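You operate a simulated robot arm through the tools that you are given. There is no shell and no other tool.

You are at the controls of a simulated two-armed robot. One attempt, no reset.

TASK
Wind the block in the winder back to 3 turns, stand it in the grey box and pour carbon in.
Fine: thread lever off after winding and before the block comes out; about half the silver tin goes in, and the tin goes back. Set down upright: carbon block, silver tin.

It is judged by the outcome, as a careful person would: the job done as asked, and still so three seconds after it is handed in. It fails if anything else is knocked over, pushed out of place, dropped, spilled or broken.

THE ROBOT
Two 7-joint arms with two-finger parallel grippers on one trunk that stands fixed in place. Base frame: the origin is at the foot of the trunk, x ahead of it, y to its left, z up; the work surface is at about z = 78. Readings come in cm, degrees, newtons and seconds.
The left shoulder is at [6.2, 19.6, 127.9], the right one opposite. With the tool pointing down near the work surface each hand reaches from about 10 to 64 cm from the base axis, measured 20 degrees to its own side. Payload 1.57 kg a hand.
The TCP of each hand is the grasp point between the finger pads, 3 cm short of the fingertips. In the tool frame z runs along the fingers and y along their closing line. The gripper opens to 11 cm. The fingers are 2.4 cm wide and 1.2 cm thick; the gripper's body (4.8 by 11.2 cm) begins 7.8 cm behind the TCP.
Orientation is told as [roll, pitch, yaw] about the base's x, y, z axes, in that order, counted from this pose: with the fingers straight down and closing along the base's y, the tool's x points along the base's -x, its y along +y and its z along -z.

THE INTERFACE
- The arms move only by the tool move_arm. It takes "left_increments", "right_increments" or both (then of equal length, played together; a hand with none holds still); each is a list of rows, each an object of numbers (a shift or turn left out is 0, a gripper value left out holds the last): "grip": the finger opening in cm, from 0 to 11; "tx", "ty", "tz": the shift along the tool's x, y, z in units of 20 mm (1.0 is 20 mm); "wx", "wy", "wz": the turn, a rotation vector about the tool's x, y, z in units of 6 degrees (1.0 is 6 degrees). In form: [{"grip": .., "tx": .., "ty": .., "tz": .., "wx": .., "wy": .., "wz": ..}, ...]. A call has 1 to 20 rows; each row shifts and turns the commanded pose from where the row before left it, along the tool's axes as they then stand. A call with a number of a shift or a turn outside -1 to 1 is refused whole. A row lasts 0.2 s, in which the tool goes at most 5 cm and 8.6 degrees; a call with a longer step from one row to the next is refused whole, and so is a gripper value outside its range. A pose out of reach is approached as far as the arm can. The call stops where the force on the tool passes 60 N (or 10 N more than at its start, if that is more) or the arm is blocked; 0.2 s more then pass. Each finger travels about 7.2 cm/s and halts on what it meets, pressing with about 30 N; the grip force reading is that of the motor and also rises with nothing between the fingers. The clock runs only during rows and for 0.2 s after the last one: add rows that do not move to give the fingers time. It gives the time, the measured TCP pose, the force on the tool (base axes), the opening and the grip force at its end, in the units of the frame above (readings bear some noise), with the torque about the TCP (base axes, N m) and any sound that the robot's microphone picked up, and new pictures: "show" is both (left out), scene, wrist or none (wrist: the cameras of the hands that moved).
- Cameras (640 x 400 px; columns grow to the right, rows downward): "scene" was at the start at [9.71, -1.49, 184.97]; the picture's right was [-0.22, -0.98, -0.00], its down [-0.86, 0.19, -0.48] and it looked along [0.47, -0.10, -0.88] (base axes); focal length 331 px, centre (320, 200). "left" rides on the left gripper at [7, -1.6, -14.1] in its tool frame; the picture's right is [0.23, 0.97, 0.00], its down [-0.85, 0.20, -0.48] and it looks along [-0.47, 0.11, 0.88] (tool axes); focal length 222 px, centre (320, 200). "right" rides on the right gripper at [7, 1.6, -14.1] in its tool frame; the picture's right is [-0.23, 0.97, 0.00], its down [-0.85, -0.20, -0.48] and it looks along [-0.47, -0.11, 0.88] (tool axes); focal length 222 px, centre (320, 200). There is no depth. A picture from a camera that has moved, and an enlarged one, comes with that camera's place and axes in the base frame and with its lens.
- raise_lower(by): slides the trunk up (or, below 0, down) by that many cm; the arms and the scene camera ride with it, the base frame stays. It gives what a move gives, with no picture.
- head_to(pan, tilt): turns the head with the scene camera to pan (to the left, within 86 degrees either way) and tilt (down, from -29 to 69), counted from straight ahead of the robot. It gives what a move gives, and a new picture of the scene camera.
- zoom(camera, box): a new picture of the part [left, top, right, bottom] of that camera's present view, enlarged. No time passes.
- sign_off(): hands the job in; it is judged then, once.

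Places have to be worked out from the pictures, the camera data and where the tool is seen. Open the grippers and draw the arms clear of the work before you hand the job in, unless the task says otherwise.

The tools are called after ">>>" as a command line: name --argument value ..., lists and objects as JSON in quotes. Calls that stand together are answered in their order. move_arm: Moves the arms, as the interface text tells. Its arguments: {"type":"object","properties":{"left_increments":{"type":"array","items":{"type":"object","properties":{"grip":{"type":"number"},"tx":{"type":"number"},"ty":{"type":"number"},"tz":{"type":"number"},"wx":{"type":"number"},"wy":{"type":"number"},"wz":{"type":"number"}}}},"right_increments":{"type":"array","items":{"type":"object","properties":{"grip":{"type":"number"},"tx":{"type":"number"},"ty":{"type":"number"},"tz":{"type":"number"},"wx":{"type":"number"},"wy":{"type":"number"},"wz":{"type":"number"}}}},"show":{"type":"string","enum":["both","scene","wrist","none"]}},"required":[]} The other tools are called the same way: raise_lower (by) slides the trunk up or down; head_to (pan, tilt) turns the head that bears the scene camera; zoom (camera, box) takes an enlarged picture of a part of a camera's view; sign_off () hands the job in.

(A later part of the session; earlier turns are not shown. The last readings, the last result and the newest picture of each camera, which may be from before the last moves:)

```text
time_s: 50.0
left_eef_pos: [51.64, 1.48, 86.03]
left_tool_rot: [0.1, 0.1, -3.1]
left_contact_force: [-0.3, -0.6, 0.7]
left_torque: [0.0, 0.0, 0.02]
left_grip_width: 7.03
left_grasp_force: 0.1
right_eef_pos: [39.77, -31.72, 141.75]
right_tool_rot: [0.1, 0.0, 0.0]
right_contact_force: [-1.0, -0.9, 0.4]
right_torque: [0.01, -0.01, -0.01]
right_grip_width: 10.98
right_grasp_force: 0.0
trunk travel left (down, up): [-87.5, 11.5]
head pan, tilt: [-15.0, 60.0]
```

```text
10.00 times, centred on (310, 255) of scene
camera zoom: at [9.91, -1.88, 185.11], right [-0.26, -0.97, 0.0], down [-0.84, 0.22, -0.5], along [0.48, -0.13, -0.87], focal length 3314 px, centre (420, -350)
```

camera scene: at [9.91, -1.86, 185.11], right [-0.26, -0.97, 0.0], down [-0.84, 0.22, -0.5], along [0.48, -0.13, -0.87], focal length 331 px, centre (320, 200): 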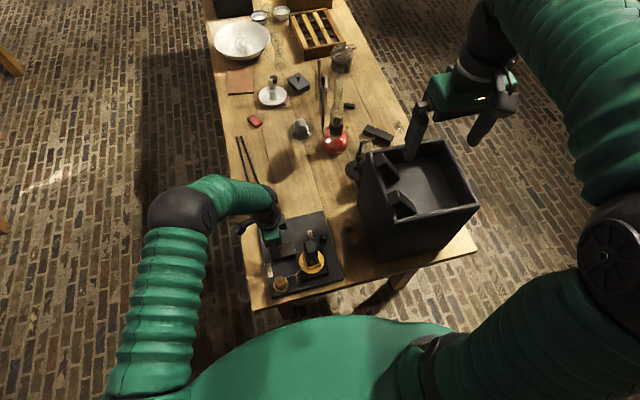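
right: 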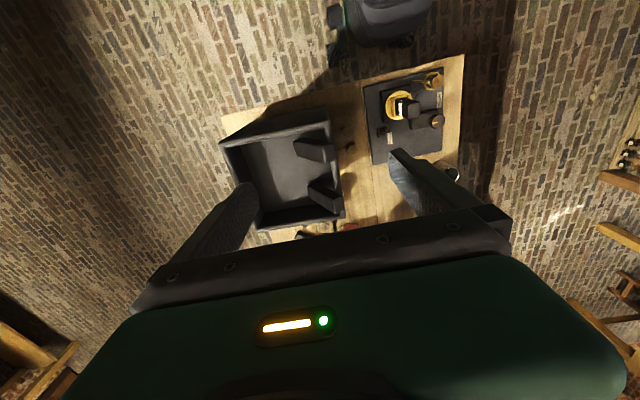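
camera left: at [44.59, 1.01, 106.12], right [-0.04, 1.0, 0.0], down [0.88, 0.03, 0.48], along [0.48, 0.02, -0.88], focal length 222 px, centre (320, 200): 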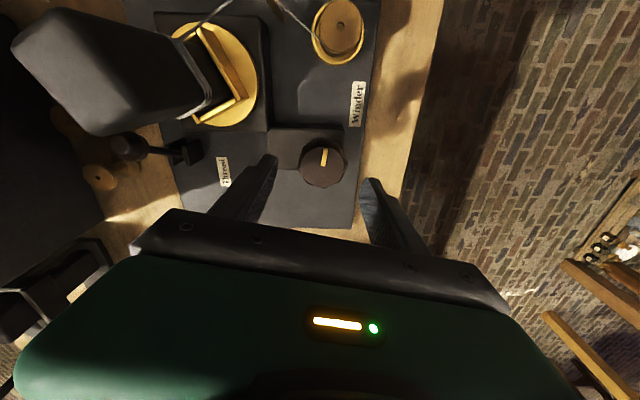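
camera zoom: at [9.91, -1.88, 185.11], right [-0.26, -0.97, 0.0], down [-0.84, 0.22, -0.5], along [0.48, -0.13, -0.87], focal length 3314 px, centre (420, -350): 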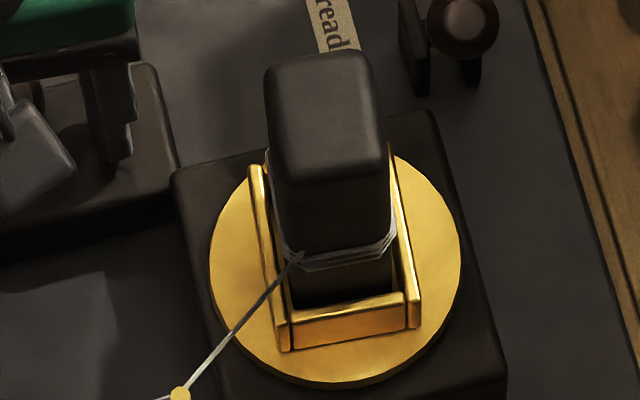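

Winding verified: three turns, aligned within a few degrees. Now I clear the left arm up and to the left while bringing the right hand (yaw 90°, closing along x) over the thread lever.

>>> move_arm --left_increments '[{"tz": -1}, {"tz": -1}, {"tz": -1}, {"tz": -1}, {"tz": -1}, {"tz": -1, "ty": 1}, {"tz": -1, "ty": 1}, {"tz": -1, "ty": 1}, {"tz": -1, "ty": 1}, {"tz": -1, "ty": 1}, {"tz": -1, "ty": 1}, {"tz": -1, "ty": 1}, {"tz": -1, "ty": 1}, {"tz": -1, "ty": 1}, {"tx": 1, "ty": 1}, {"tx": 1}, {"tx": 1}, {}, {}, {}]' --right_increments '[{"grip": 5, "tz": 0.5, "tx": -0.6, "ty": 0.9}, {"tz": 0.5, "tx": -0.6, "ty": 0.9}, {"tz": 0.5, "tx": -0.6, "ty": 0.9}, {"tz": 0.5, "tx": -0.6, "ty": 0.9}, {"tz": 0.5, "tx": -0.6, "ty": 0.9}, {"tz": 0.5, "tx": -0.6, "ty": 0.9}, {"tz": 0.5, "tx": -0.6, "ty": 0.9}, {"tz": 0.5, "tx": -0.6, "ty": 0.9}, {"tz": 0.5, "tx": -0.3, "ty": 0.9}, {"wz": -1}, {"wz": -1}, {"wz": -1}, {"wz": -1}, {"wz": -1}, {"wz": -1}, {"wz": -1}, {"wz": -1}, {"wz": -1}, {"wz": -1}, {"wz": -1}]'

```text
time_s: 54.2
left_eef_pos: [46.74, 21.99, 114.18]
left_tool_rot: [0.0, -0.1, -3.2]
left_contact_force: [-0.9, -0.4, -1.2]
left_torque: [0.03, 0.0, -0.01]
left_grip_width: 7.01
left_grasp_force: 0.1
right_eef_pos: [49.83, -15.35, 132.86]
right_tool_rot: [0.1, 0.0, 66.1]
right_contact_force: [0.0, 0.0, 0.8]
right_torque: [0.0, 0.0, 0.0]
right_grip_width: 5.02
right_grasp_force: 0.1
trunk travel left (down, up): [-87.5, 11.5]
head pan, tilt: [-15.0, 60.0]
camera scene: at [9.89, -1.64, 185.12], right [-0.26, -0.97, 0.0], down [-0.84, 0.22, -0.5], along [0.48, -0.13, -0.87], focal length 331 px, centre (320, 200)
camera right: at [45.68, -21.03, 147.01], right [-0.8, 0.6, 0.0], down [0.53, 0.7, 0.48], along [0.29, 0.38, -0.88], focal length 222 px, centre (320, 200)
camera left: at [39.67, 20.81, 128.19], right [-0.17, 0.98, 0.0], down [0.86, 0.15, 0.48], along [0.47, 0.08, -0.88], focal length 222 px, centre (320, 200)
```

scene: 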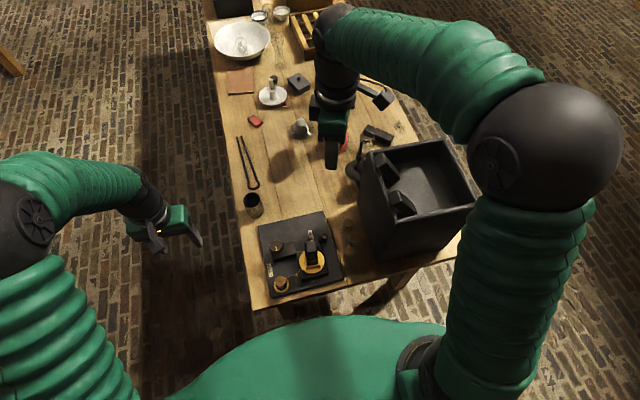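
right: 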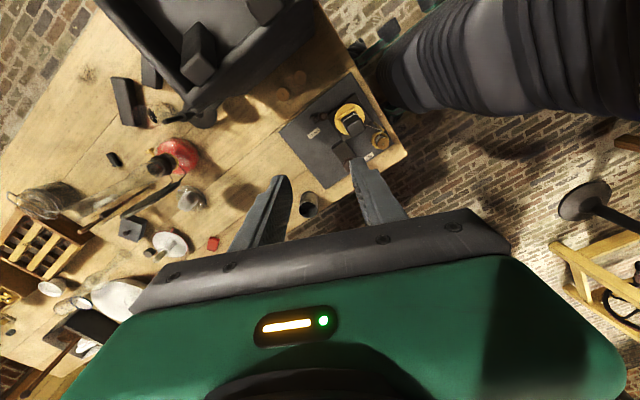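
left: 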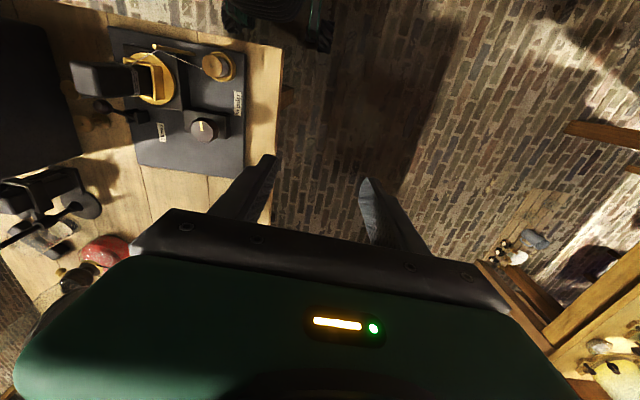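

Finish the yaw and lower the right hand to above the lever; left camera gives a side view of the lever.

>>> move_arm --right_increments '[{"wz": -1, "tz": 1}, {"wz": -1, "tz": 1}, {"wz": -1, "tz": 1}, {"wz": -1, "tz": 1}, {"tz": 1}, {"tz": 1}, {"tz": 1}, {"tz": 1}, {"tz": 1}, {"tz": 1}, {"tz": 1}, {"tz": 1}, {"tz": 1}, {"tz": 1}, {}, {}]'

>>> zoom --camera "left" --box '[60, 50, 200, 150]'

>>> zoom --camera "right" --box '[240, 60, 440, 200]'

>>> zoom --camera "scene" --box '[290, 200, 350, 260]'

```text
time_s: 57.6
left_eef_pos: [46.79, 22.05, 114.12]
left_tool_rot: [0.0, -0.1, -3.2]
left_contact_force: [-0.1, 1.2, 0.0]
left_torque: [-0.01, 0.0, -0.01]
left_grip_width: 6.98
left_grasp_force: 0.1
right_eef_pos: [50.06, -15.3, 104.6]
right_tool_rot: [0.0, 0.0, 89.9]
right_contact_force: [-0.5, 0.0, 0.0]
right_torque: [0.03, 0.0, -0.02]
right_grip_width: 5.0
right_grasp_force: 0.1
trunk travel left (down, up): [-87.5, 11.5]
head pan, tilt: [-15.0, 60.0]
camera scene: at [9.92, -1.65, 185.12], right [-0.26, -0.97, 0.0], down [-0.84, 0.22, -0.5], along [0.48, -0.13, -0.87], focal length 331 px, centre (320, 200)
camera right: at [48.54, -22.22, 118.8], right [-0.97, 0.23, 0.0], down [0.2, 0.86, 0.48], along [0.11, 0.47, -0.88], focal length 222 px, centre (320, 200)
```

scene: 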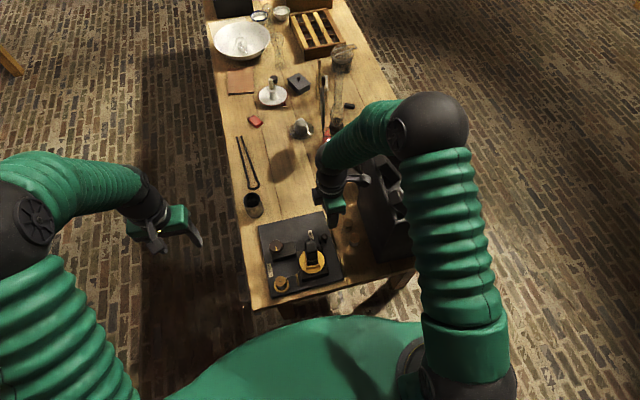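
right: 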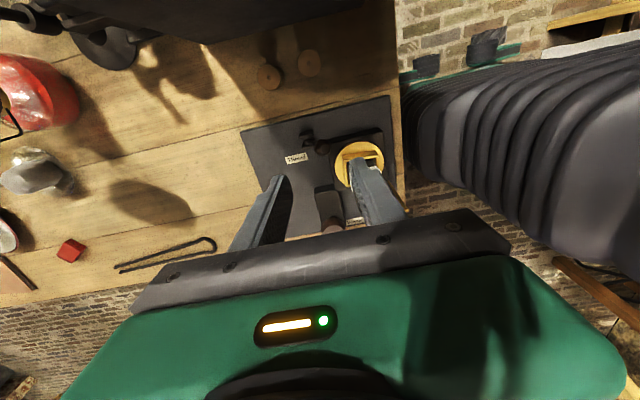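

```text
4.00 times, centred on (130, 100) of left
camera zoom: at [39.68, 20.81, 128.2], right [-0.17, 0.98, 0.0], down [0.86, 0.15, 0.48], along [0.47, 0.08, -0.88], focal length 888 px, centre (1080, 600)
```

zoom: 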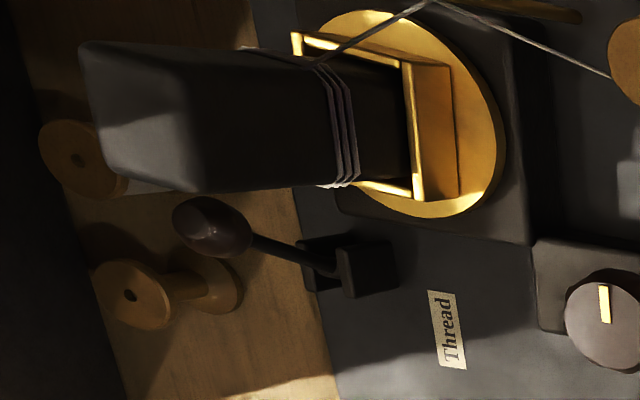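

```text
2.86 times, centred on (340, 130) of right
camera zoom: at [48.54, -22.22, 118.8], right [-0.97, 0.23, 0.0], down [0.2, 0.86, 0.48], along [0.11, 0.47, -0.88], focal length 635 px, centre (263, 400)
```

zoom: 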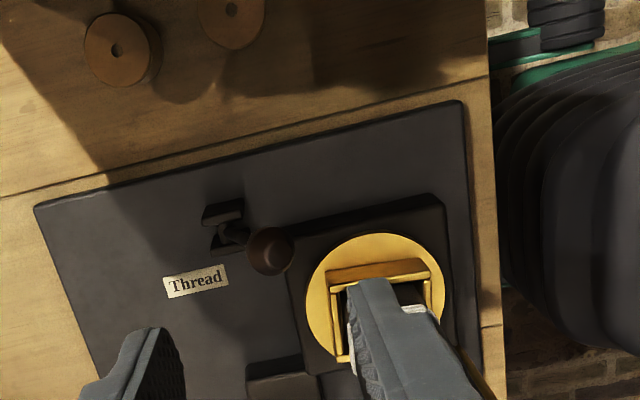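

```text
6.67 times, centred on (320, 230) of scene
camera zoom: at [9.92, -1.65, 185.12], right [-0.26, -0.97, 0.0], down [-0.84, 0.22, -0.5], along [0.48, -0.13, -0.87], focal length 2210 px, centre (320, 0)
```

zoom: 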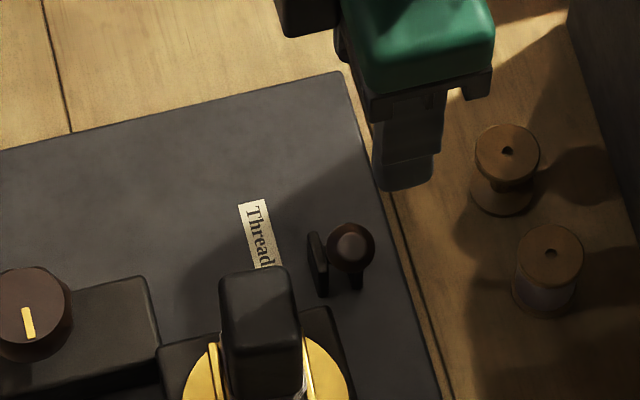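

Lever knob is at (50.1, -13.95, 88.5), pivot near x≈52.7, so it leans toward -x; flipping means pushing it to +x. I descend with the fingers straddling its knob.

>>> move_arm --right_increments '[{"tz": 1, "tx": -0.35}, {"tz": 1}, {"tz": 1}, {"tz": 1}, {"tz": 1}, {"tz": 1}, {"tz": 1}, {"tz": 1}, {}, {}]'

>>> zoom --camera "left" --box '[60, 50, 200, 150]'

>>> zoom --camera "right" --box '[240, 100, 400, 220]'

```text
time_s: 59.8
left_eef_pos: [46.75, 22.2, 114.15]
left_tool_rot: [-0.1, 0.1, -3.1]
left_contact_force: [0.0, 0.2, -0.8]
left_torque: [0.02, 0.0, -0.02]
left_grip_width: 7.01
left_grasp_force: 0.2
right_eef_pos: [49.84, -14.61, 88.84]
right_tool_rot: [0.0, 0.0, 90.0]
right_contact_force: [0.8, 0.1, 0.1]
right_torque: [0.02, 0.02, -0.02]
right_grip_width: 5.01
right_grasp_force: 0.0
trunk travel left (down, up): [-87.5, 11.5]
head pan, tilt: [-15.0, 60.0]
camera scene: at [9.96, -1.64, 185.11], right [-0.26, -0.97, 0.0], down [-0.84, 0.22, -0.5], along [0.48, -0.13, -0.87], focal length 331 px, centre (320, 200)
camera right: at [48.44, -21.62, 102.91], right [-0.97, 0.23, 0.0], down [0.2, 0.86, 0.48], along [0.11, 0.47, -0.88], focal length 222 px, centre (320, 200)
```

scene: 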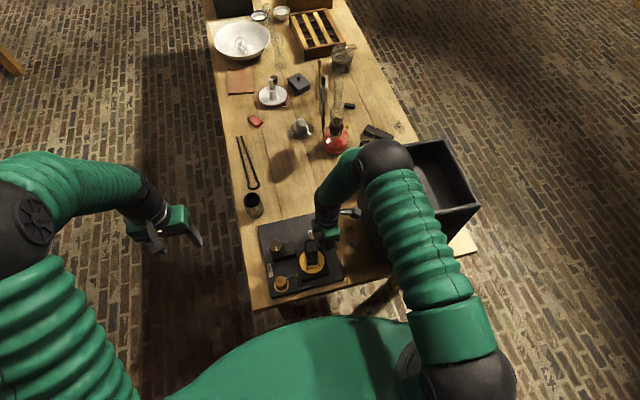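
right: 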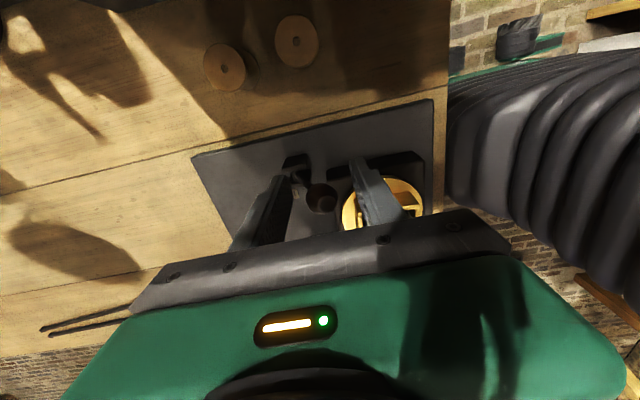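

```text
4.00 times, centred on (130, 100) of left
camera zoom: at [39.69, 20.81, 128.19], right [-0.17, 0.98, 0.0], down [0.86, 0.15, 0.48], along [0.47, 0.08, -0.88], focal length 888 px, centre (1080, 600)
```

zoom: 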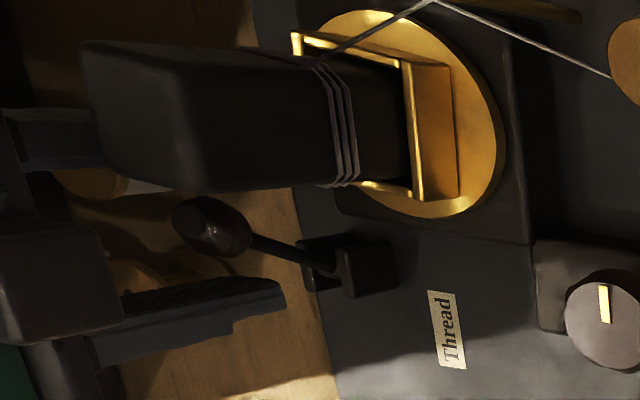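

```text
3.33 times, centred on (320, 160) of right
camera zoom: at [48.44, -21.62, 102.91], right [-0.97, 0.23, 0.0], down [0.2, 0.86, 0.48], along [0.11, 0.47, -0.88], focal length 740 px, centre (320, 333)
```

zoom: 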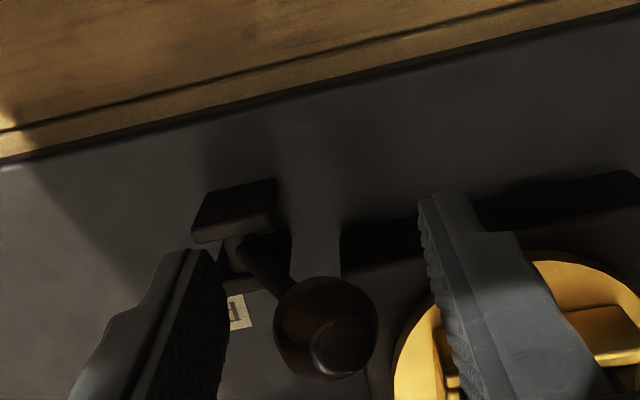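

The knob sits between the fingers. I push the lever in +x.

>>> move_arm --right_increments '[{"ty": -0.5}, {"ty": -0.5}, {"ty": -0.5}, {"ty": -0.5}, {"ty": -0.5}, {"ty": -0.5}, {"ty": -0.5}, {}]'

>>> zoom --camera "left" --box '[60, 50, 200, 150]'

>>> zoom --camera "right" --box '[240, 100, 400, 220]'

```text
time_s: 61.6
left_eef_pos: [46.54, 22.17, 114.24]
left_tool_rot: [0.0, 0.1, -3.1]
left_contact_force: [-1.1, -0.3, -0.1]
left_torque: [0.04, 0.02, -0.02]
left_grip_width: 7.02
left_grasp_force: 0.1
right_eef_pos: [56.86, -14.52, 88.8]
right_tool_rot: [0.1, 0.0, 90.0]
right_contact_force: [-7.7, 0.3, 2.2]
right_torque: [0.03, 0.26, 0.04]
right_grip_width: 5.57
right_grasp_force: 3.1
trunk travel left (down, up): [-87.5, 11.5]
head pan, tilt: [-15.0, 60.0]
camera scene: at [9.75, -1.63, 185.13], right [-0.26, -0.97, 0.0], down [-0.84, 0.22, -0.5], along [0.48, -0.13, -0.87], focal length 331 px, centre (320, 200)
camera right: at [55.35, -21.63, 103.03], right [-0.97, 0.23, 0.0], down [0.2, 0.86, 0.48], along [0.11, 0.47, -0.88], focal length 222 px, centre (320, 200)
```

scene: 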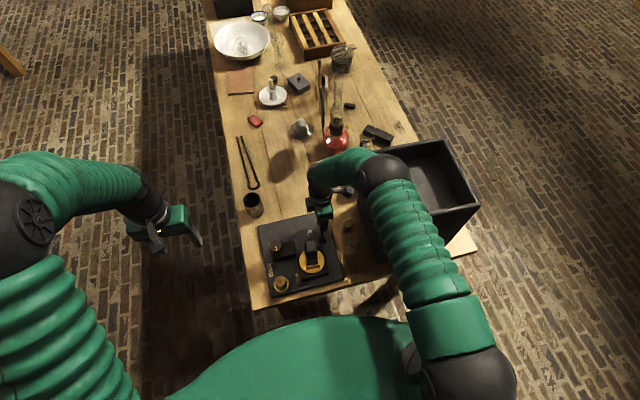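
right: 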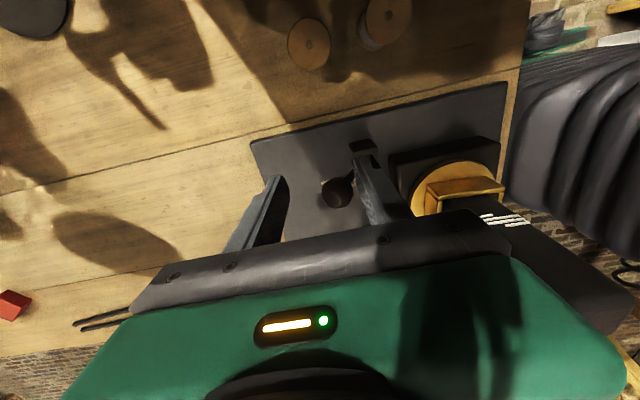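

```text
4.00 times, centred on (130, 100) of left
camera zoom: at [39.57, 20.81, 128.23], right [-0.17, 0.98, 0.0], down [0.86, 0.15, 0.48], along [0.47, 0.08, -0.88], focal length 888 px, centre (1080, 600)
```

zoom: 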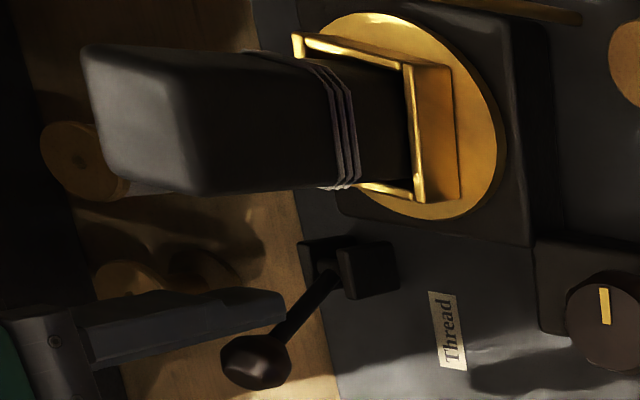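

```text
3.33 times, centred on (320, 160) of right
camera zoom: at [55.35, -21.63, 103.03], right [-0.97, 0.23, 0.0], down [0.2, 0.86, 0.48], along [0.11, 0.47, -0.88], focal length 740 px, centre (320, 333)
```

zoom: 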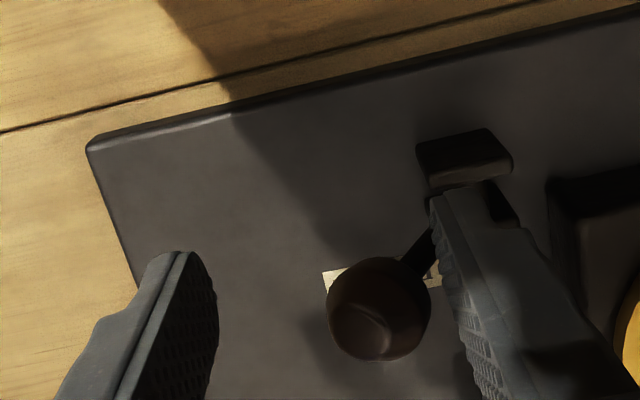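

The lever flipped to the far side and the thread to the guide has let go. I back off slightly and lift the right hand to check the lever stays.

>>> move_arm --right_increments '[{"ty": -0.2}, {}, {"ty": 0.5, "grip": 7}, {"ty": 0.2}, {}, {"tz": -1}, {"tz": -1}, {"tz": -1}, {"tz": -1}, {"tz": -1}, {"tz": -1}, {"tz": -1}, {"tz": -1}, {"tz": -1}, {}]' --show "wrist"

>>> zoom --camera "left" --box '[60, 30, 260, 170]'

>>> zoom --camera "scene" --box '[260, 205, 350, 295]'

```text
time_s: 64.8
left_eef_pos: [46.83, 22.12, 114.14]
left_tool_rot: [-0.1, -0.1, -3.2]
left_contact_force: [0.6, 0.3, 1.1]
left_torque: [-0.02, -0.02, -0.01]
left_grip_width: 7.0
left_grasp_force: 0.1
right_eef_pos: [55.8, -14.48, 106.88]
right_tool_rot: [-0.1, 0.0, 90.0]
right_contact_force: [-0.1, 0.8, -0.3]
right_torque: [0.0, 0.0, -0.03]
right_grip_width: 6.99
right_grasp_force: 0.1
trunk travel left (down, up): [-87.5, 11.5]
head pan, tilt: [-15.0, 60.0]
camera right: at [54.31, -21.44, 120.95], right [-0.97, 0.23, 0.0], down [0.2, 0.86, 0.48], along [0.11, 0.47, -0.88], focal length 222 px, centre (320, 200)
```

right: 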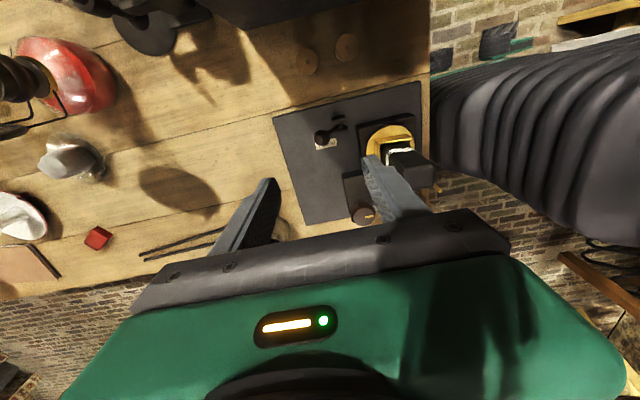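

```text
2.86 times, centred on (160, 100) of left
camera zoom: at [39.73, 20.81, 128.18], right [-0.17, 0.98, 0.0], down [0.87, 0.15, 0.48], along [0.47, 0.08, -0.88], focal length 635 px, centre (777, 486)
```

zoom: 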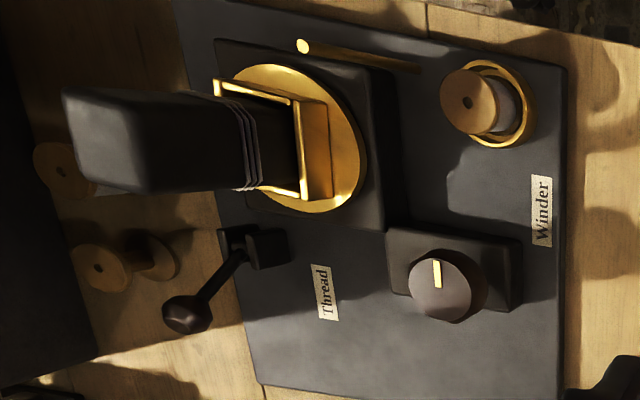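

```text
4.44 times, centred on (305, 250) of scene
camera zoom: at [10.0, -1.64, 185.11], right [-0.26, -0.97, 0.0], down [-0.84, 0.22, -0.5], along [0.48, -0.13, -0.87], focal length 1473 px, centre (387, -22)
```

zoom: 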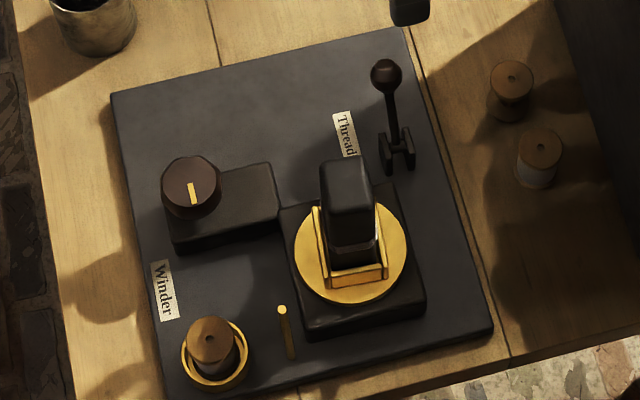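

Lever is off and holding. Next I measure the block precisely from three cameras to grasp it above the thread.

>>> zoom --camera "right" --box '[340, 100, 460, 220]'

>>> zoom --camera "left" --box '[70, 40, 190, 110]'

>>> zoom --camera "scene" --box '[295, 225, 335, 275]'

```text
3.33 times, centred on (400, 160) of right
camera zoom: at [54.31, -21.44, 120.95], right [-0.97, 0.23, 0.0], down [0.2, 0.86, 0.48], along [0.11, 0.47, -0.88], focal length 740 px, centre (53, 333)
```

zoom: 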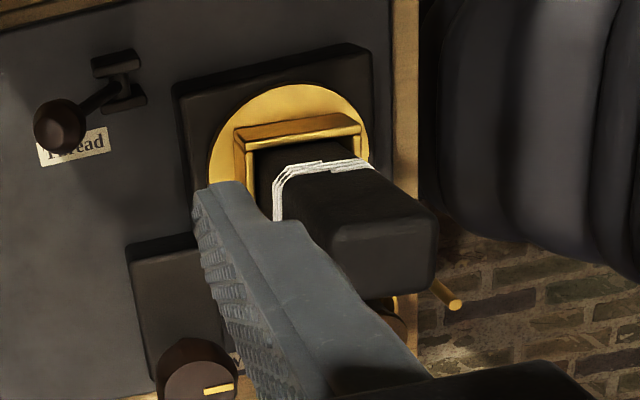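

```text
5.33 times, centred on (130, 75) of left
camera zoom: at [39.73, 20.81, 128.18], right [-0.17, 0.98, 0.0], down [0.87, 0.15, 0.48], along [0.47, 0.08, -0.88], focal length 1185 px, centre (1333, 867)
```

zoom: 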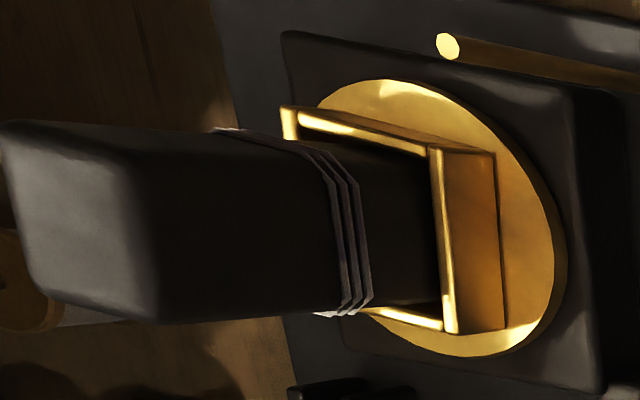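

```text
8.00 times, centred on (315, 250) of scene
camera zoom: at [10.0, -1.64, 185.11], right [-0.26, -0.97, 0.0], down [-0.84, 0.22, -0.5], along [0.48, -0.13, -0.87], focal length 2652 px, centre (360, -200)
```

zoom: 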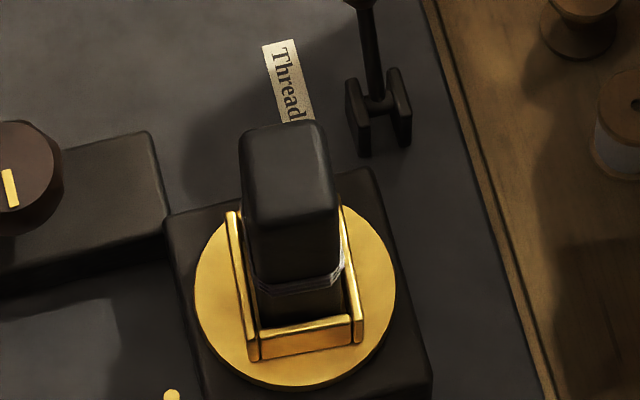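

Block: about 3.8 cm square, centred (45.2, -8.4), top z≈96.4, thread at z≈89.5–91.5. Before taking it I need the box interior; I raise the right hand and look.

>>> move_arm --right_increments '[{"tz": -1, "tx": 0.5}, {"tz": -1, "tx": 1}, {"tz": -1, "tx": 1}, {"tz": -1, "tx": 1}, {"tz": -1, "tx": 1}, {"tz": -1, "tx": 1}, {"tz": -1, "tx": 1}, {"tz": -1, "tx": 1}, {"tz": -1, "tx": 1}, {"tx": 1}, {"tx": 1}, {"tx": 0.5}, {}]'

>>> zoom --camera "right" --box '[200, 0, 520, 200]'

>>> zoom --camera "left" --box '[0, 0, 160, 160]'

```text
time_s: 67.6
left_eef_pos: [46.77, 21.82, 114.19]
left_tool_rot: [0.0, 0.0, -3.1]
left_contact_force: [0.0, -0.3, 0.1]
left_torque: [0.0, -0.01, 0.0]
left_grip_width: 7.02
left_grasp_force: 0.1
right_eef_pos: [55.82, -36.61, 124.93]
right_tool_rot: [0.0, 0.0, 90.0]
right_contact_force: [0.2, -0.5, -0.2]
right_torque: [0.01, 0.0, -0.01]
right_grip_width: 6.98
right_grasp_force: 0.1
trunk travel left (down, up): [-87.5, 11.5]
head pan, tilt: [-15.0, 60.0]
camera scene: at [9.95, -1.8, 185.11], right [-0.26, -0.97, 0.0], down [-0.84, 0.22, -0.5], along [0.48, -0.13, -0.87], focal length 331 px, centre (320, 200)
camera right: at [54.36, -43.61, 138.98], right [-0.97, 0.23, 0.0], down [0.2, 0.85, 0.48], along [0.11, 0.47, -0.88], focal length 222 px, centre (320, 200)
```

scene: 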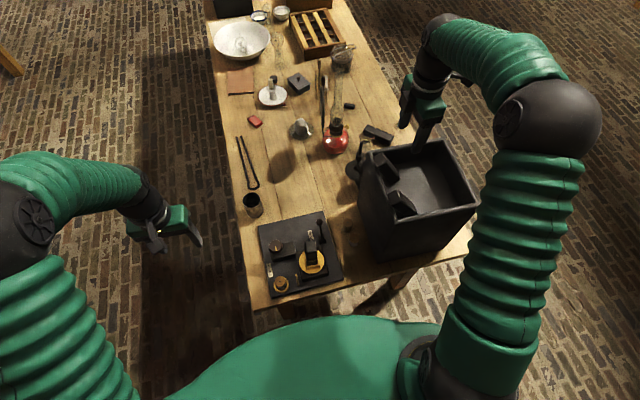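
right: 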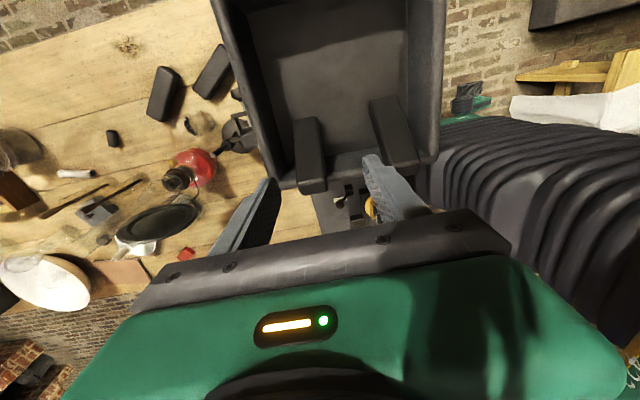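

```text
2.00 times, centred on (360, 100) of right
camera zoom: at [54.36, -43.61, 138.98], right [-0.97, 0.23, 0.0], down [0.2, 0.85, 0.48], along [0.11, 0.47, -0.88], focal length 444 px, centre (240, 400)
```

zoom: 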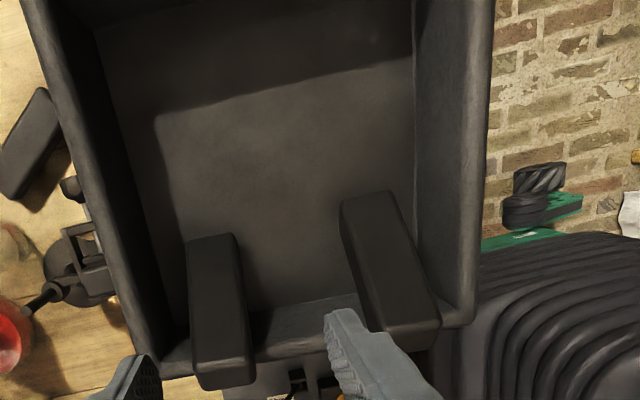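

```text
2.50 times, centred on (80, 80) of left
camera zoom: at [39.7, 20.7, 128.21], right [-0.17, 0.98, 0.0], down [0.86, 0.15, 0.48], along [0.47, 0.08, -0.88], focal length 555 px, centre (920, 500)
```

zoom: 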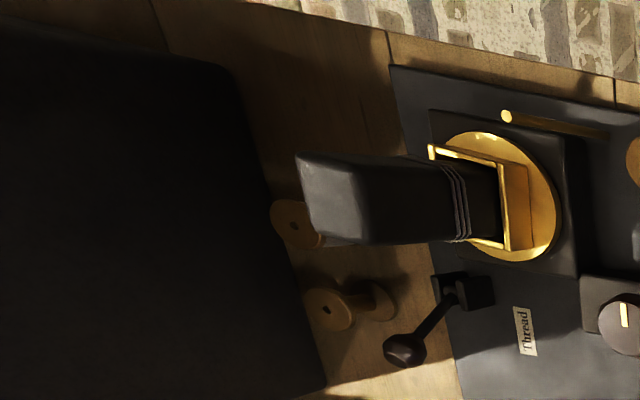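

The box floor is at z≈102.5 (only ~6 cm below the rim at 108.7), and the two dark blocks lean on its left wall; free floor is around (52, -46). I move the right hand back over the wound block at z≈110.

>>> move_arm --right_increments '[{"tx": -1, "ty": 0.37, "grip": 7}, {"tx": -1, "ty": 0.37}, {"tx": -1, "ty": 0.37}, {"tx": -1, "ty": 0.37}, {"tx": -1, "ty": 0.37}, {"tx": -1, "ty": 0.37}, {"tx": -1, "ty": 0.37}, {"tx": -1, "ty": 0.37}, {"tx": -1, "ty": 0.37}, {"tx": -1, "ty": 0.37}, {"tx": -1, "ty": 0.37}, {"tx": -1, "ty": 0.37}, {"tx": -1, "ty": 0.37}, {"tx": -1, "ty": 0.37}, {"tz": 1}, {"tz": 1}, {"tz": 1}, {"tz": 1}, {"tz": 1}, {"tz": 1}]' --show "none"

>>> move_arm --right_increments '[{}, {}]' --show "wrist"

>>> zoom --camera "right" --box '[250, 110, 410, 230]'

>>> zoom --camera "left" --box '[40, 20, 220, 130]'

```text
time_s: 71.8
left_eef_pos: [46.83, 21.98, 114.02]
left_tool_rot: [0.1, 0.0, -3.2]
left_contact_force: [-0.2, 0.1, -0.7]
left_torque: [-0.01, 0.02, 0.01]
left_grip_width: 6.98
left_grasp_force: 0.2
right_eef_pos: [45.67, -8.46, 112.63]
right_tool_rot: [0.0, -0.1, 90.1]
right_contact_force: [0.5, -0.4, -0.1]
right_torque: [0.0, 0.0, -0.02]
right_grip_width: 7.0
right_grasp_force: 0.2
trunk travel left (down, up): [-87.5, 11.5]
head pan, tilt: [-15.0, 60.0]
```

```text
time_s: 72.4
left_eef_pos: [46.83, 22.0, 113.98]
left_tool_rot: [0.0, 0.0, -3.2]
left_contact_force: [0.4, -0.1, -0.3]
left_torque: [0.0, 0.02, -0.03]
left_grip_width: 7.02
left_grasp_force: 0.1
right_eef_pos: [45.54, -8.31, 112.72]
right_tool_rot: [0.0, 0.0, 90.0]
right_contact_force: [0.1, -0.3, -0.4]
right_torque: [0.03, 0.0, 0.01]
right_grip_width: 7.01
right_grasp_force: 0.2
trunk travel left (down, up): [-87.5, 11.5]
head pan, tilt: [-15.0, 60.0]
camera right: at [44.01, -15.35, 126.85], right [-0.97, 0.23, 0.0], down [0.2, 0.86, 0.48], along [0.11, 0.47, -0.88], focal length 222 px, centre (320, 200)
```

right: 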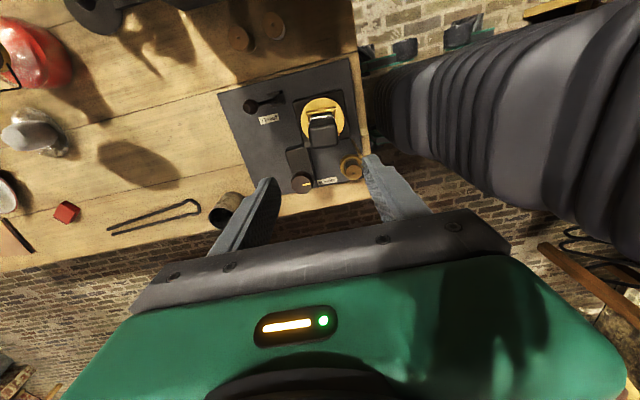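

```text
3.33 times, centred on (330, 170) of right
camera zoom: at [44.01, -15.35, 126.85], right [-0.97, 0.23, 0.0], down [0.2, 0.86, 0.48], along [0.11, 0.47, -0.88], focal length 740 px, centre (287, 300)
```

zoom: 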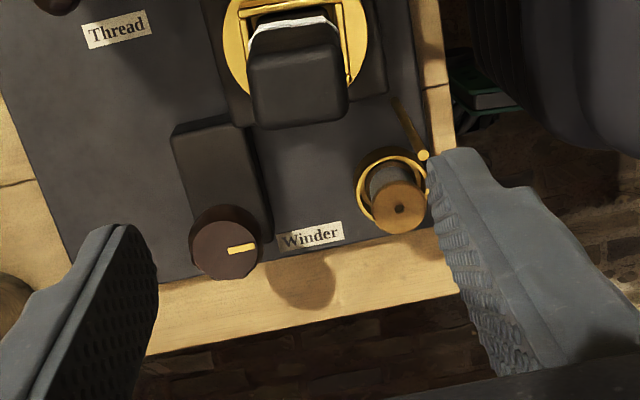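

```text
3.56 times, centred on (130, 75) of left
camera zoom: at [39.75, 20.84, 128.16], right [-0.17, 0.98, 0.0], down [0.87, 0.15, 0.48], along [0.47, 0.08, -0.88], focal length 790 px, centre (996, 644)
```

zoom: 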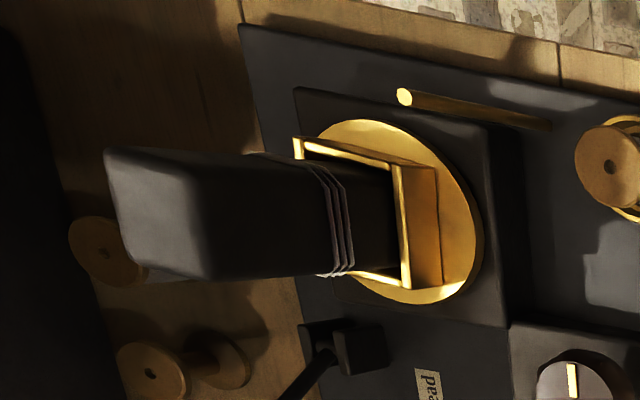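

Block top centre confirmed at (45.2, -8.5). I descend so the tips end just above the thread (TCP z≈95.3) and close.

>>> move_arm --right_increments '[{"tz": 1, "ty": 0.17, "tx": 0.03}, {"tz": 1}, {"tz": 1}, {"tz": 1}, {"tz": 1}, {"tz": 1}, {"tz": 1}, {"tz": 1}, {"tz": 0.7}, {}]' --show "wrist"

>>> zoom --camera "left" --box '[40, 20, 220, 130]'

>>> zoom --camera "scene" --box '[280, 215, 340, 285]'

```text
time_s: 74.6
left_eef_pos: [46.74, 22.02, 114.13]
left_tool_rot: [0.0, 0.0, -3.2]
left_contact_force: [0.8, 0.6, -0.5]
left_torque: [0.0, 0.02, -0.01]
left_grip_width: 7.03
left_grasp_force: 0.1
right_eef_pos: [45.19, -8.49, 95.51]
right_tool_rot: [0.0, 0.0, 89.9]
right_contact_force: [-0.3, -0.1, 0.4]
right_torque: [-0.03, 0.02, 0.0]
right_grip_width: 7.02
right_grasp_force: 0.0
trunk travel left (down, up): [-87.5, 11.5]
head pan, tilt: [-15.0, 60.0]
camera right: at [43.74, -15.46, 109.64], right [-0.97, 0.23, 0.0], down [0.2, 0.86, 0.48], along [0.11, 0.47, -0.88], focal length 222 px, centre (320, 200)
```

right: 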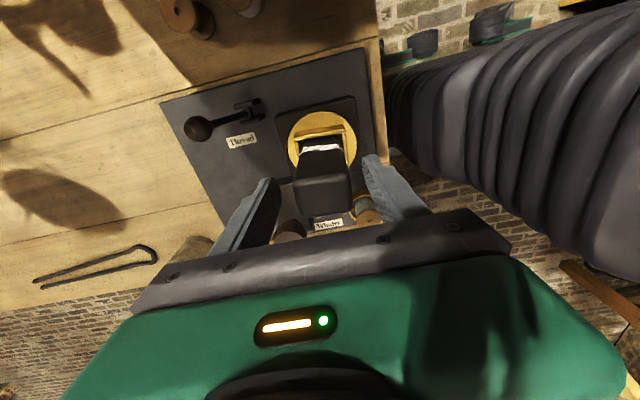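

```text
3.56 times, centred on (130, 75) of left
camera zoom: at [39.68, 20.85, 128.19], right [-0.17, 0.98, 0.0], down [0.86, 0.15, 0.48], along [0.47, 0.08, -0.88], focal length 790 px, centre (996, 644)
```

zoom: 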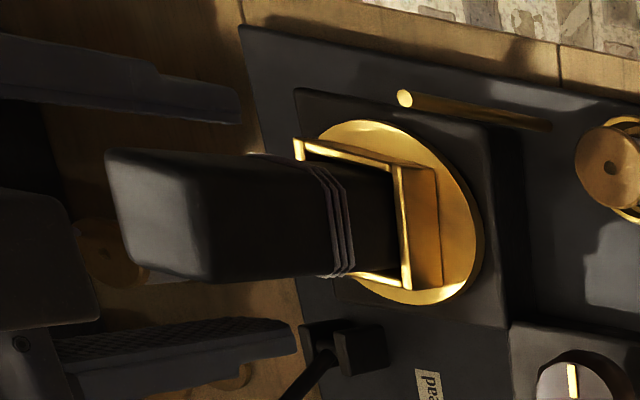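

```text
5.71 times, centred on (310, 250) of scene
camera zoom: at [9.94, -1.58, 185.12], right [-0.26, -0.97, 0.0], down [-0.84, 0.22, -0.5], along [0.48, -0.13, -0.87], focal length 1894 px, centre (377, -86)
```

zoom: 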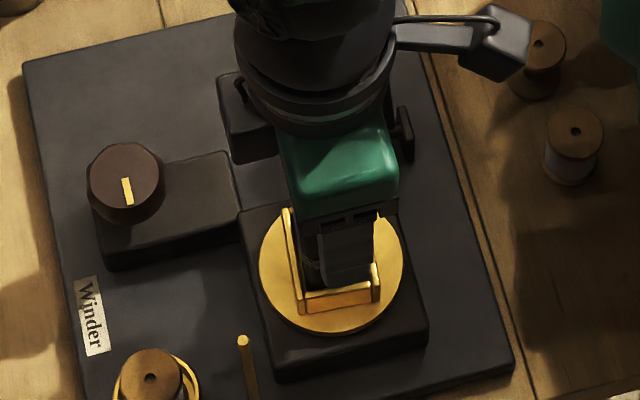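

Tips look just above the strands; I raise 0.4 cm for margin, then grip.

>>> move_arm --right_increments '[{"tz": -0.2}, {"grip": 2.5}, {}, {}, {}, {}]' --show "none"

>>> zoom --camera "left" --box '[40, 20, 220, 130]'

>>> zoom --camera "right" --box '[250, 90, 410, 230]'

```text
time_s: 76.0
left_eef_pos: [46.74, 22.15, 114.0]
left_tool_rot: [-0.1, 0.0, -3.2]
left_contact_force: [-0.1, 0.1, 0.3]
left_torque: [-0.02, 0.01, 0.02]
left_grip_width: 6.99
left_grasp_force: 0.0
right_eef_pos: [45.28, -8.53, 95.99]
right_tool_rot: [0.0, 0.1, 90.0]
right_contact_force: [-1.7, 0.3, -0.2]
right_torque: [-0.04, 0.12, 0.01]
right_grip_width: 4.0
right_grasp_force: 29.6
trunk travel left (down, up): [-87.5, 11.5]
head pan, tilt: [-15.0, 60.0]
```

```text
3.56 times, centred on (130, 75) of left
camera zoom: at [39.69, 20.85, 128.18], right [-0.17, 0.98, 0.0], down [0.86, 0.15, 0.48], along [0.47, 0.08, -0.88], focal length 790 px, centre (996, 644)
```

zoom: 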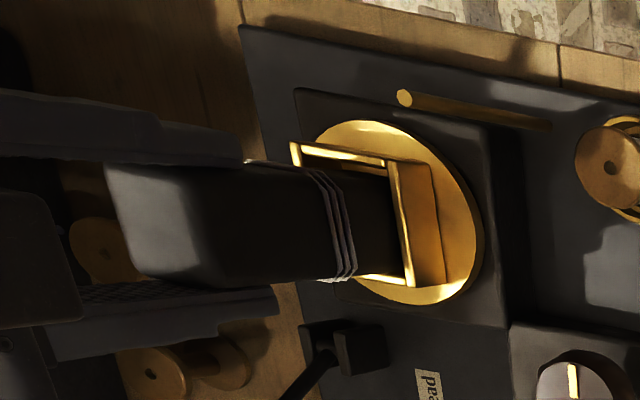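

```text
2.86 times, centred on (330, 160) of right
camera zoom: at [43.7, -15.5, 110.02], right [-0.97, 0.23, 0.0], down [0.2, 0.86, 0.48], along [0.11, 0.47, -0.88], focal length 635 px, centre (291, 314)
```

zoom: 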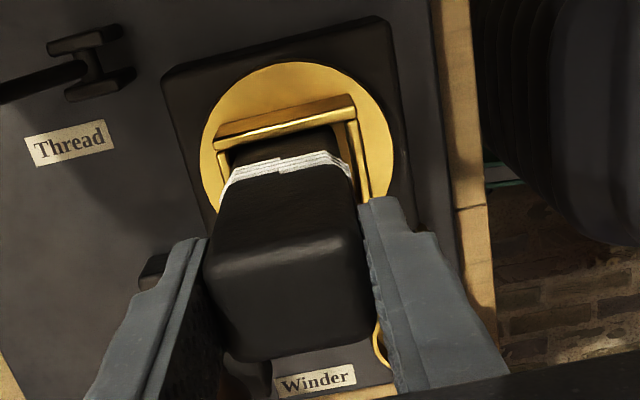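

Gripped at 4.0 cm above the thread. I lift slowly straight up.

>>> move_arm --right_increments '[{"tz": -0.3}, {"tz": -0.4}, {"tz": -0.5}, {"tz": -0.5}, {"tz": -0.6}, {"tz": -0.7}, {"tz": -0.7}, {}]' --show "wrist"

>>> zoom --camera "left" --box '[20, 20, 220, 150]'

```text
time_s: 77.8
left_eef_pos: [46.85, 22.09, 114.05]
left_tool_rot: [0.0, 0.0, -3.2]
left_contact_force: [-0.4, 0.3, 0.1]
left_torque: [0.0, -0.02, 0.03]
left_grip_width: 7.0
left_grasp_force: 0.1
right_eef_pos: [45.46, -8.78, 103.3]
right_tool_rot: [0.1, 0.0, 90.0]
right_contact_force: [-0.1, -0.4, -3.3]
right_torque: [0.01, -0.02, 0.0]
right_grip_width: 3.98
right_grasp_force: 30.0
trunk travel left (down, up): [-87.5, 11.5]
head pan, tilt: [-15.0, 60.0]
camera right: at [43.84, -15.63, 117.41], right [-0.97, 0.23, 0.0], down [0.2, 0.86, 0.48], along [0.11, 0.47, -0.88], focal length 222 px, centre (320, 200)
```

right: 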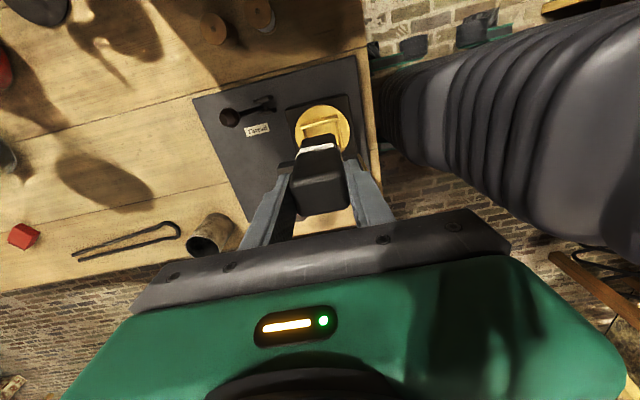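

```text
3.08 times, centred on (120, 85) of left
camera zoom: at [39.75, 20.83, 128.16], right [-0.17, 0.98, 0.0], down [0.87, 0.15, 0.48], along [0.47, 0.08, -0.88], focal length 684 px, centre (935, 554)
```

zoom: 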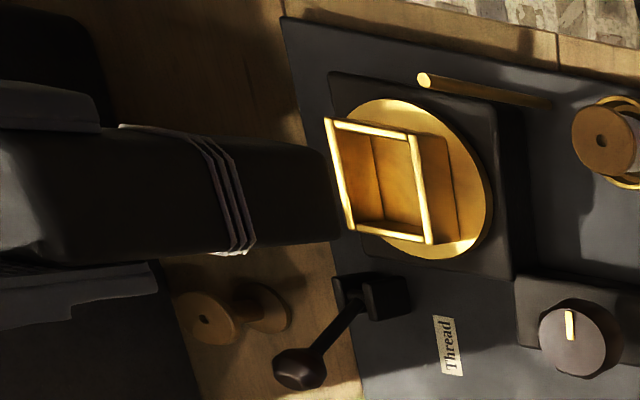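

Block lifted free of the clamp with three strands intact; its bottom is ~11.2 cm below the TCP. I raise to z≈128 and carry it over the box's free area.

>>> move_arm --right_increments '[{"tz": -1}, {"tz": -1}, {"tz": -1}, {"tz": -1}, {"tz": -1}, {"tz": -1}, {"tz": -1}, {"tz": -1}, {"tz": -1}, {"tz": -1}, {"tz": -1}, {"tz": -1}, {"tz": -0.5}, {}]' --show "none"

>>> move_arm --right_increments '[{"tx": 0.5}, {"tx": 1, "ty": -0.18}, {"tx": 1, "ty": -0.18}, {"tx": 1, "ty": -0.18}, {"tx": 1, "ty": -0.18}, {"tx": 1, "ty": -0.18}, {"tx": 1, "ty": -0.18}, {"tx": 1, "ty": -0.18}, {"tx": 1, "ty": -0.18}, {"tx": 1, "ty": -0.18}, {"tx": 1, "ty": -0.18}, {"tx": 1, "ty": -0.18}, {"tx": 1, "ty": -0.18}, {"tx": 1, "ty": -0.18}, {"tx": 1, "ty": -0.18}, {"tx": 1, "ty": -0.18}, {"tx": 1, "ty": -0.18}, {"tx": 1, "ty": -0.18}, {"tx": 1, "ty": -0.18}, {"tx": 0.2}]'

>>> zoom --camera "scene" --box '[350, 100, 500, 260]'

>>> zoom --camera "right" --box '[180, 0, 500, 230]'

```text
time_s: 80.8
left_eef_pos: [46.81, 21.94, 114.08]
left_tool_rot: [0.0, -0.1, -3.2]
left_contact_force: [-0.1, 0.3, 0.2]
left_torque: [-0.02, 0.0, 0.0]
left_grip_width: 7.0
left_grasp_force: 0.1
right_eef_pos: [45.22, -8.72, 128.18]
right_tool_rot: [0.0, 0.0, 90.0]
right_contact_force: [-0.8, 0.4, -3.1]
right_torque: [-0.02, 0.01, -0.01]
right_grip_width: 3.99
right_grasp_force: 30.3
trunk travel left (down, up): [-87.5, 11.5]
head pan, tilt: [-15.0, 60.0]
```

```text
time_s: 85.0
left_eef_pos: [46.74, 21.91, 114.16]
left_tool_rot: [0.1, 0.0, -3.1]
left_contact_force: [0.0, 0.3, 0.1]
left_torque: [0.0, 0.0, 0.01]
left_grip_width: 6.99
left_grasp_force: 0.0
right_eef_pos: [51.77, -46.48, 127.92]
right_tool_rot: [0.1, -0.2, 90.0]
right_contact_force: [-0.3, 0.4, -2.8]
right_torque: [-0.02, -0.01, -0.02]
right_grip_width: 3.98
right_grasp_force: 29.8
trunk travel left (down, up): [-87.5, 11.5]
head pan, tilt: [-15.0, 60.0]
camera scene: at [10.03, -2.01, 185.1], right [-0.26, -0.97, 0.0], down [-0.84, 0.23, -0.5], along [0.48, -0.13, -0.87], focal length 331 px, centre (320, 200)
camera right: at [50.29, -53.39, 142.14], right [-0.97, 0.23, 0.0], down [0.2, 0.85, 0.48], along [0.11, 0.47, -0.88], focal length 222 px, centre (320, 200)
```

scene: 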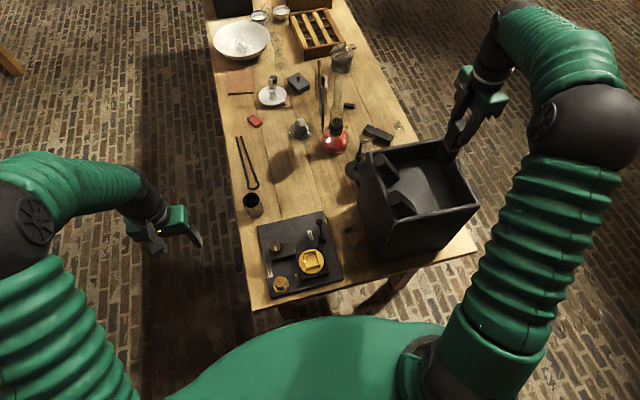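
right: 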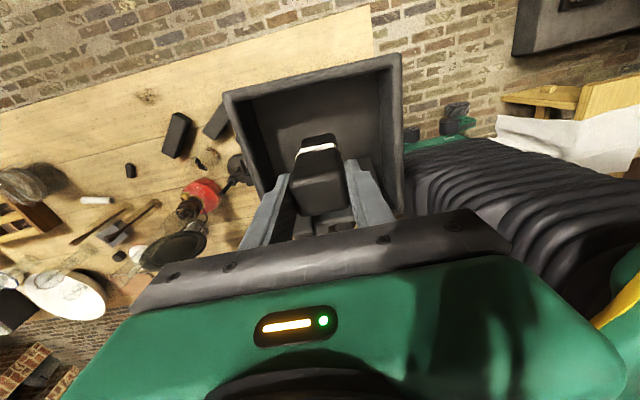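

```text
2.50 times, centred on (425, 180) of scene
camera zoom: at [10.03, -2.01, 185.1], right [-0.26, -0.97, 0.0], down [-0.84, 0.23, -0.5], along [0.48, -0.13, -0.87], focal length 829 px, centre (58, 250)
```

zoom: 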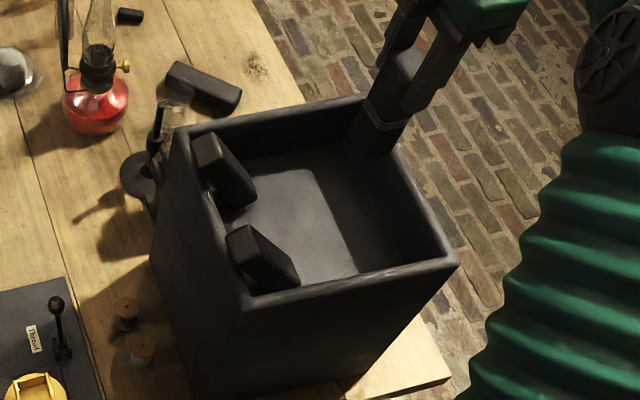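

```text
1.74 times, centred on (340, 115) of right
camera zoom: at [50.29, -53.39, 142.14], right [-0.97, 0.23, 0.0], down [0.2, 0.85, 0.48], along [0.11, 0.47, -0.88], focal length 386 px, centre (285, 348)
```

zoom: 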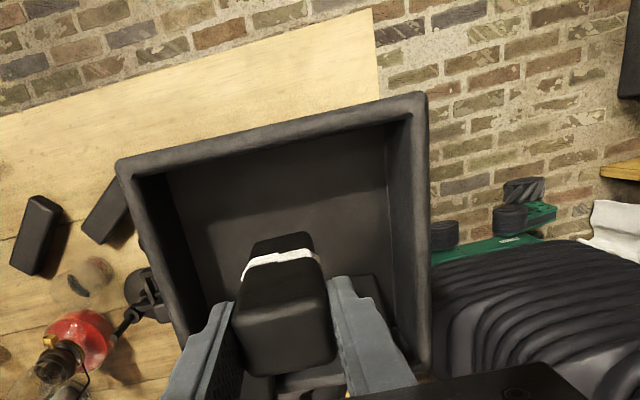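

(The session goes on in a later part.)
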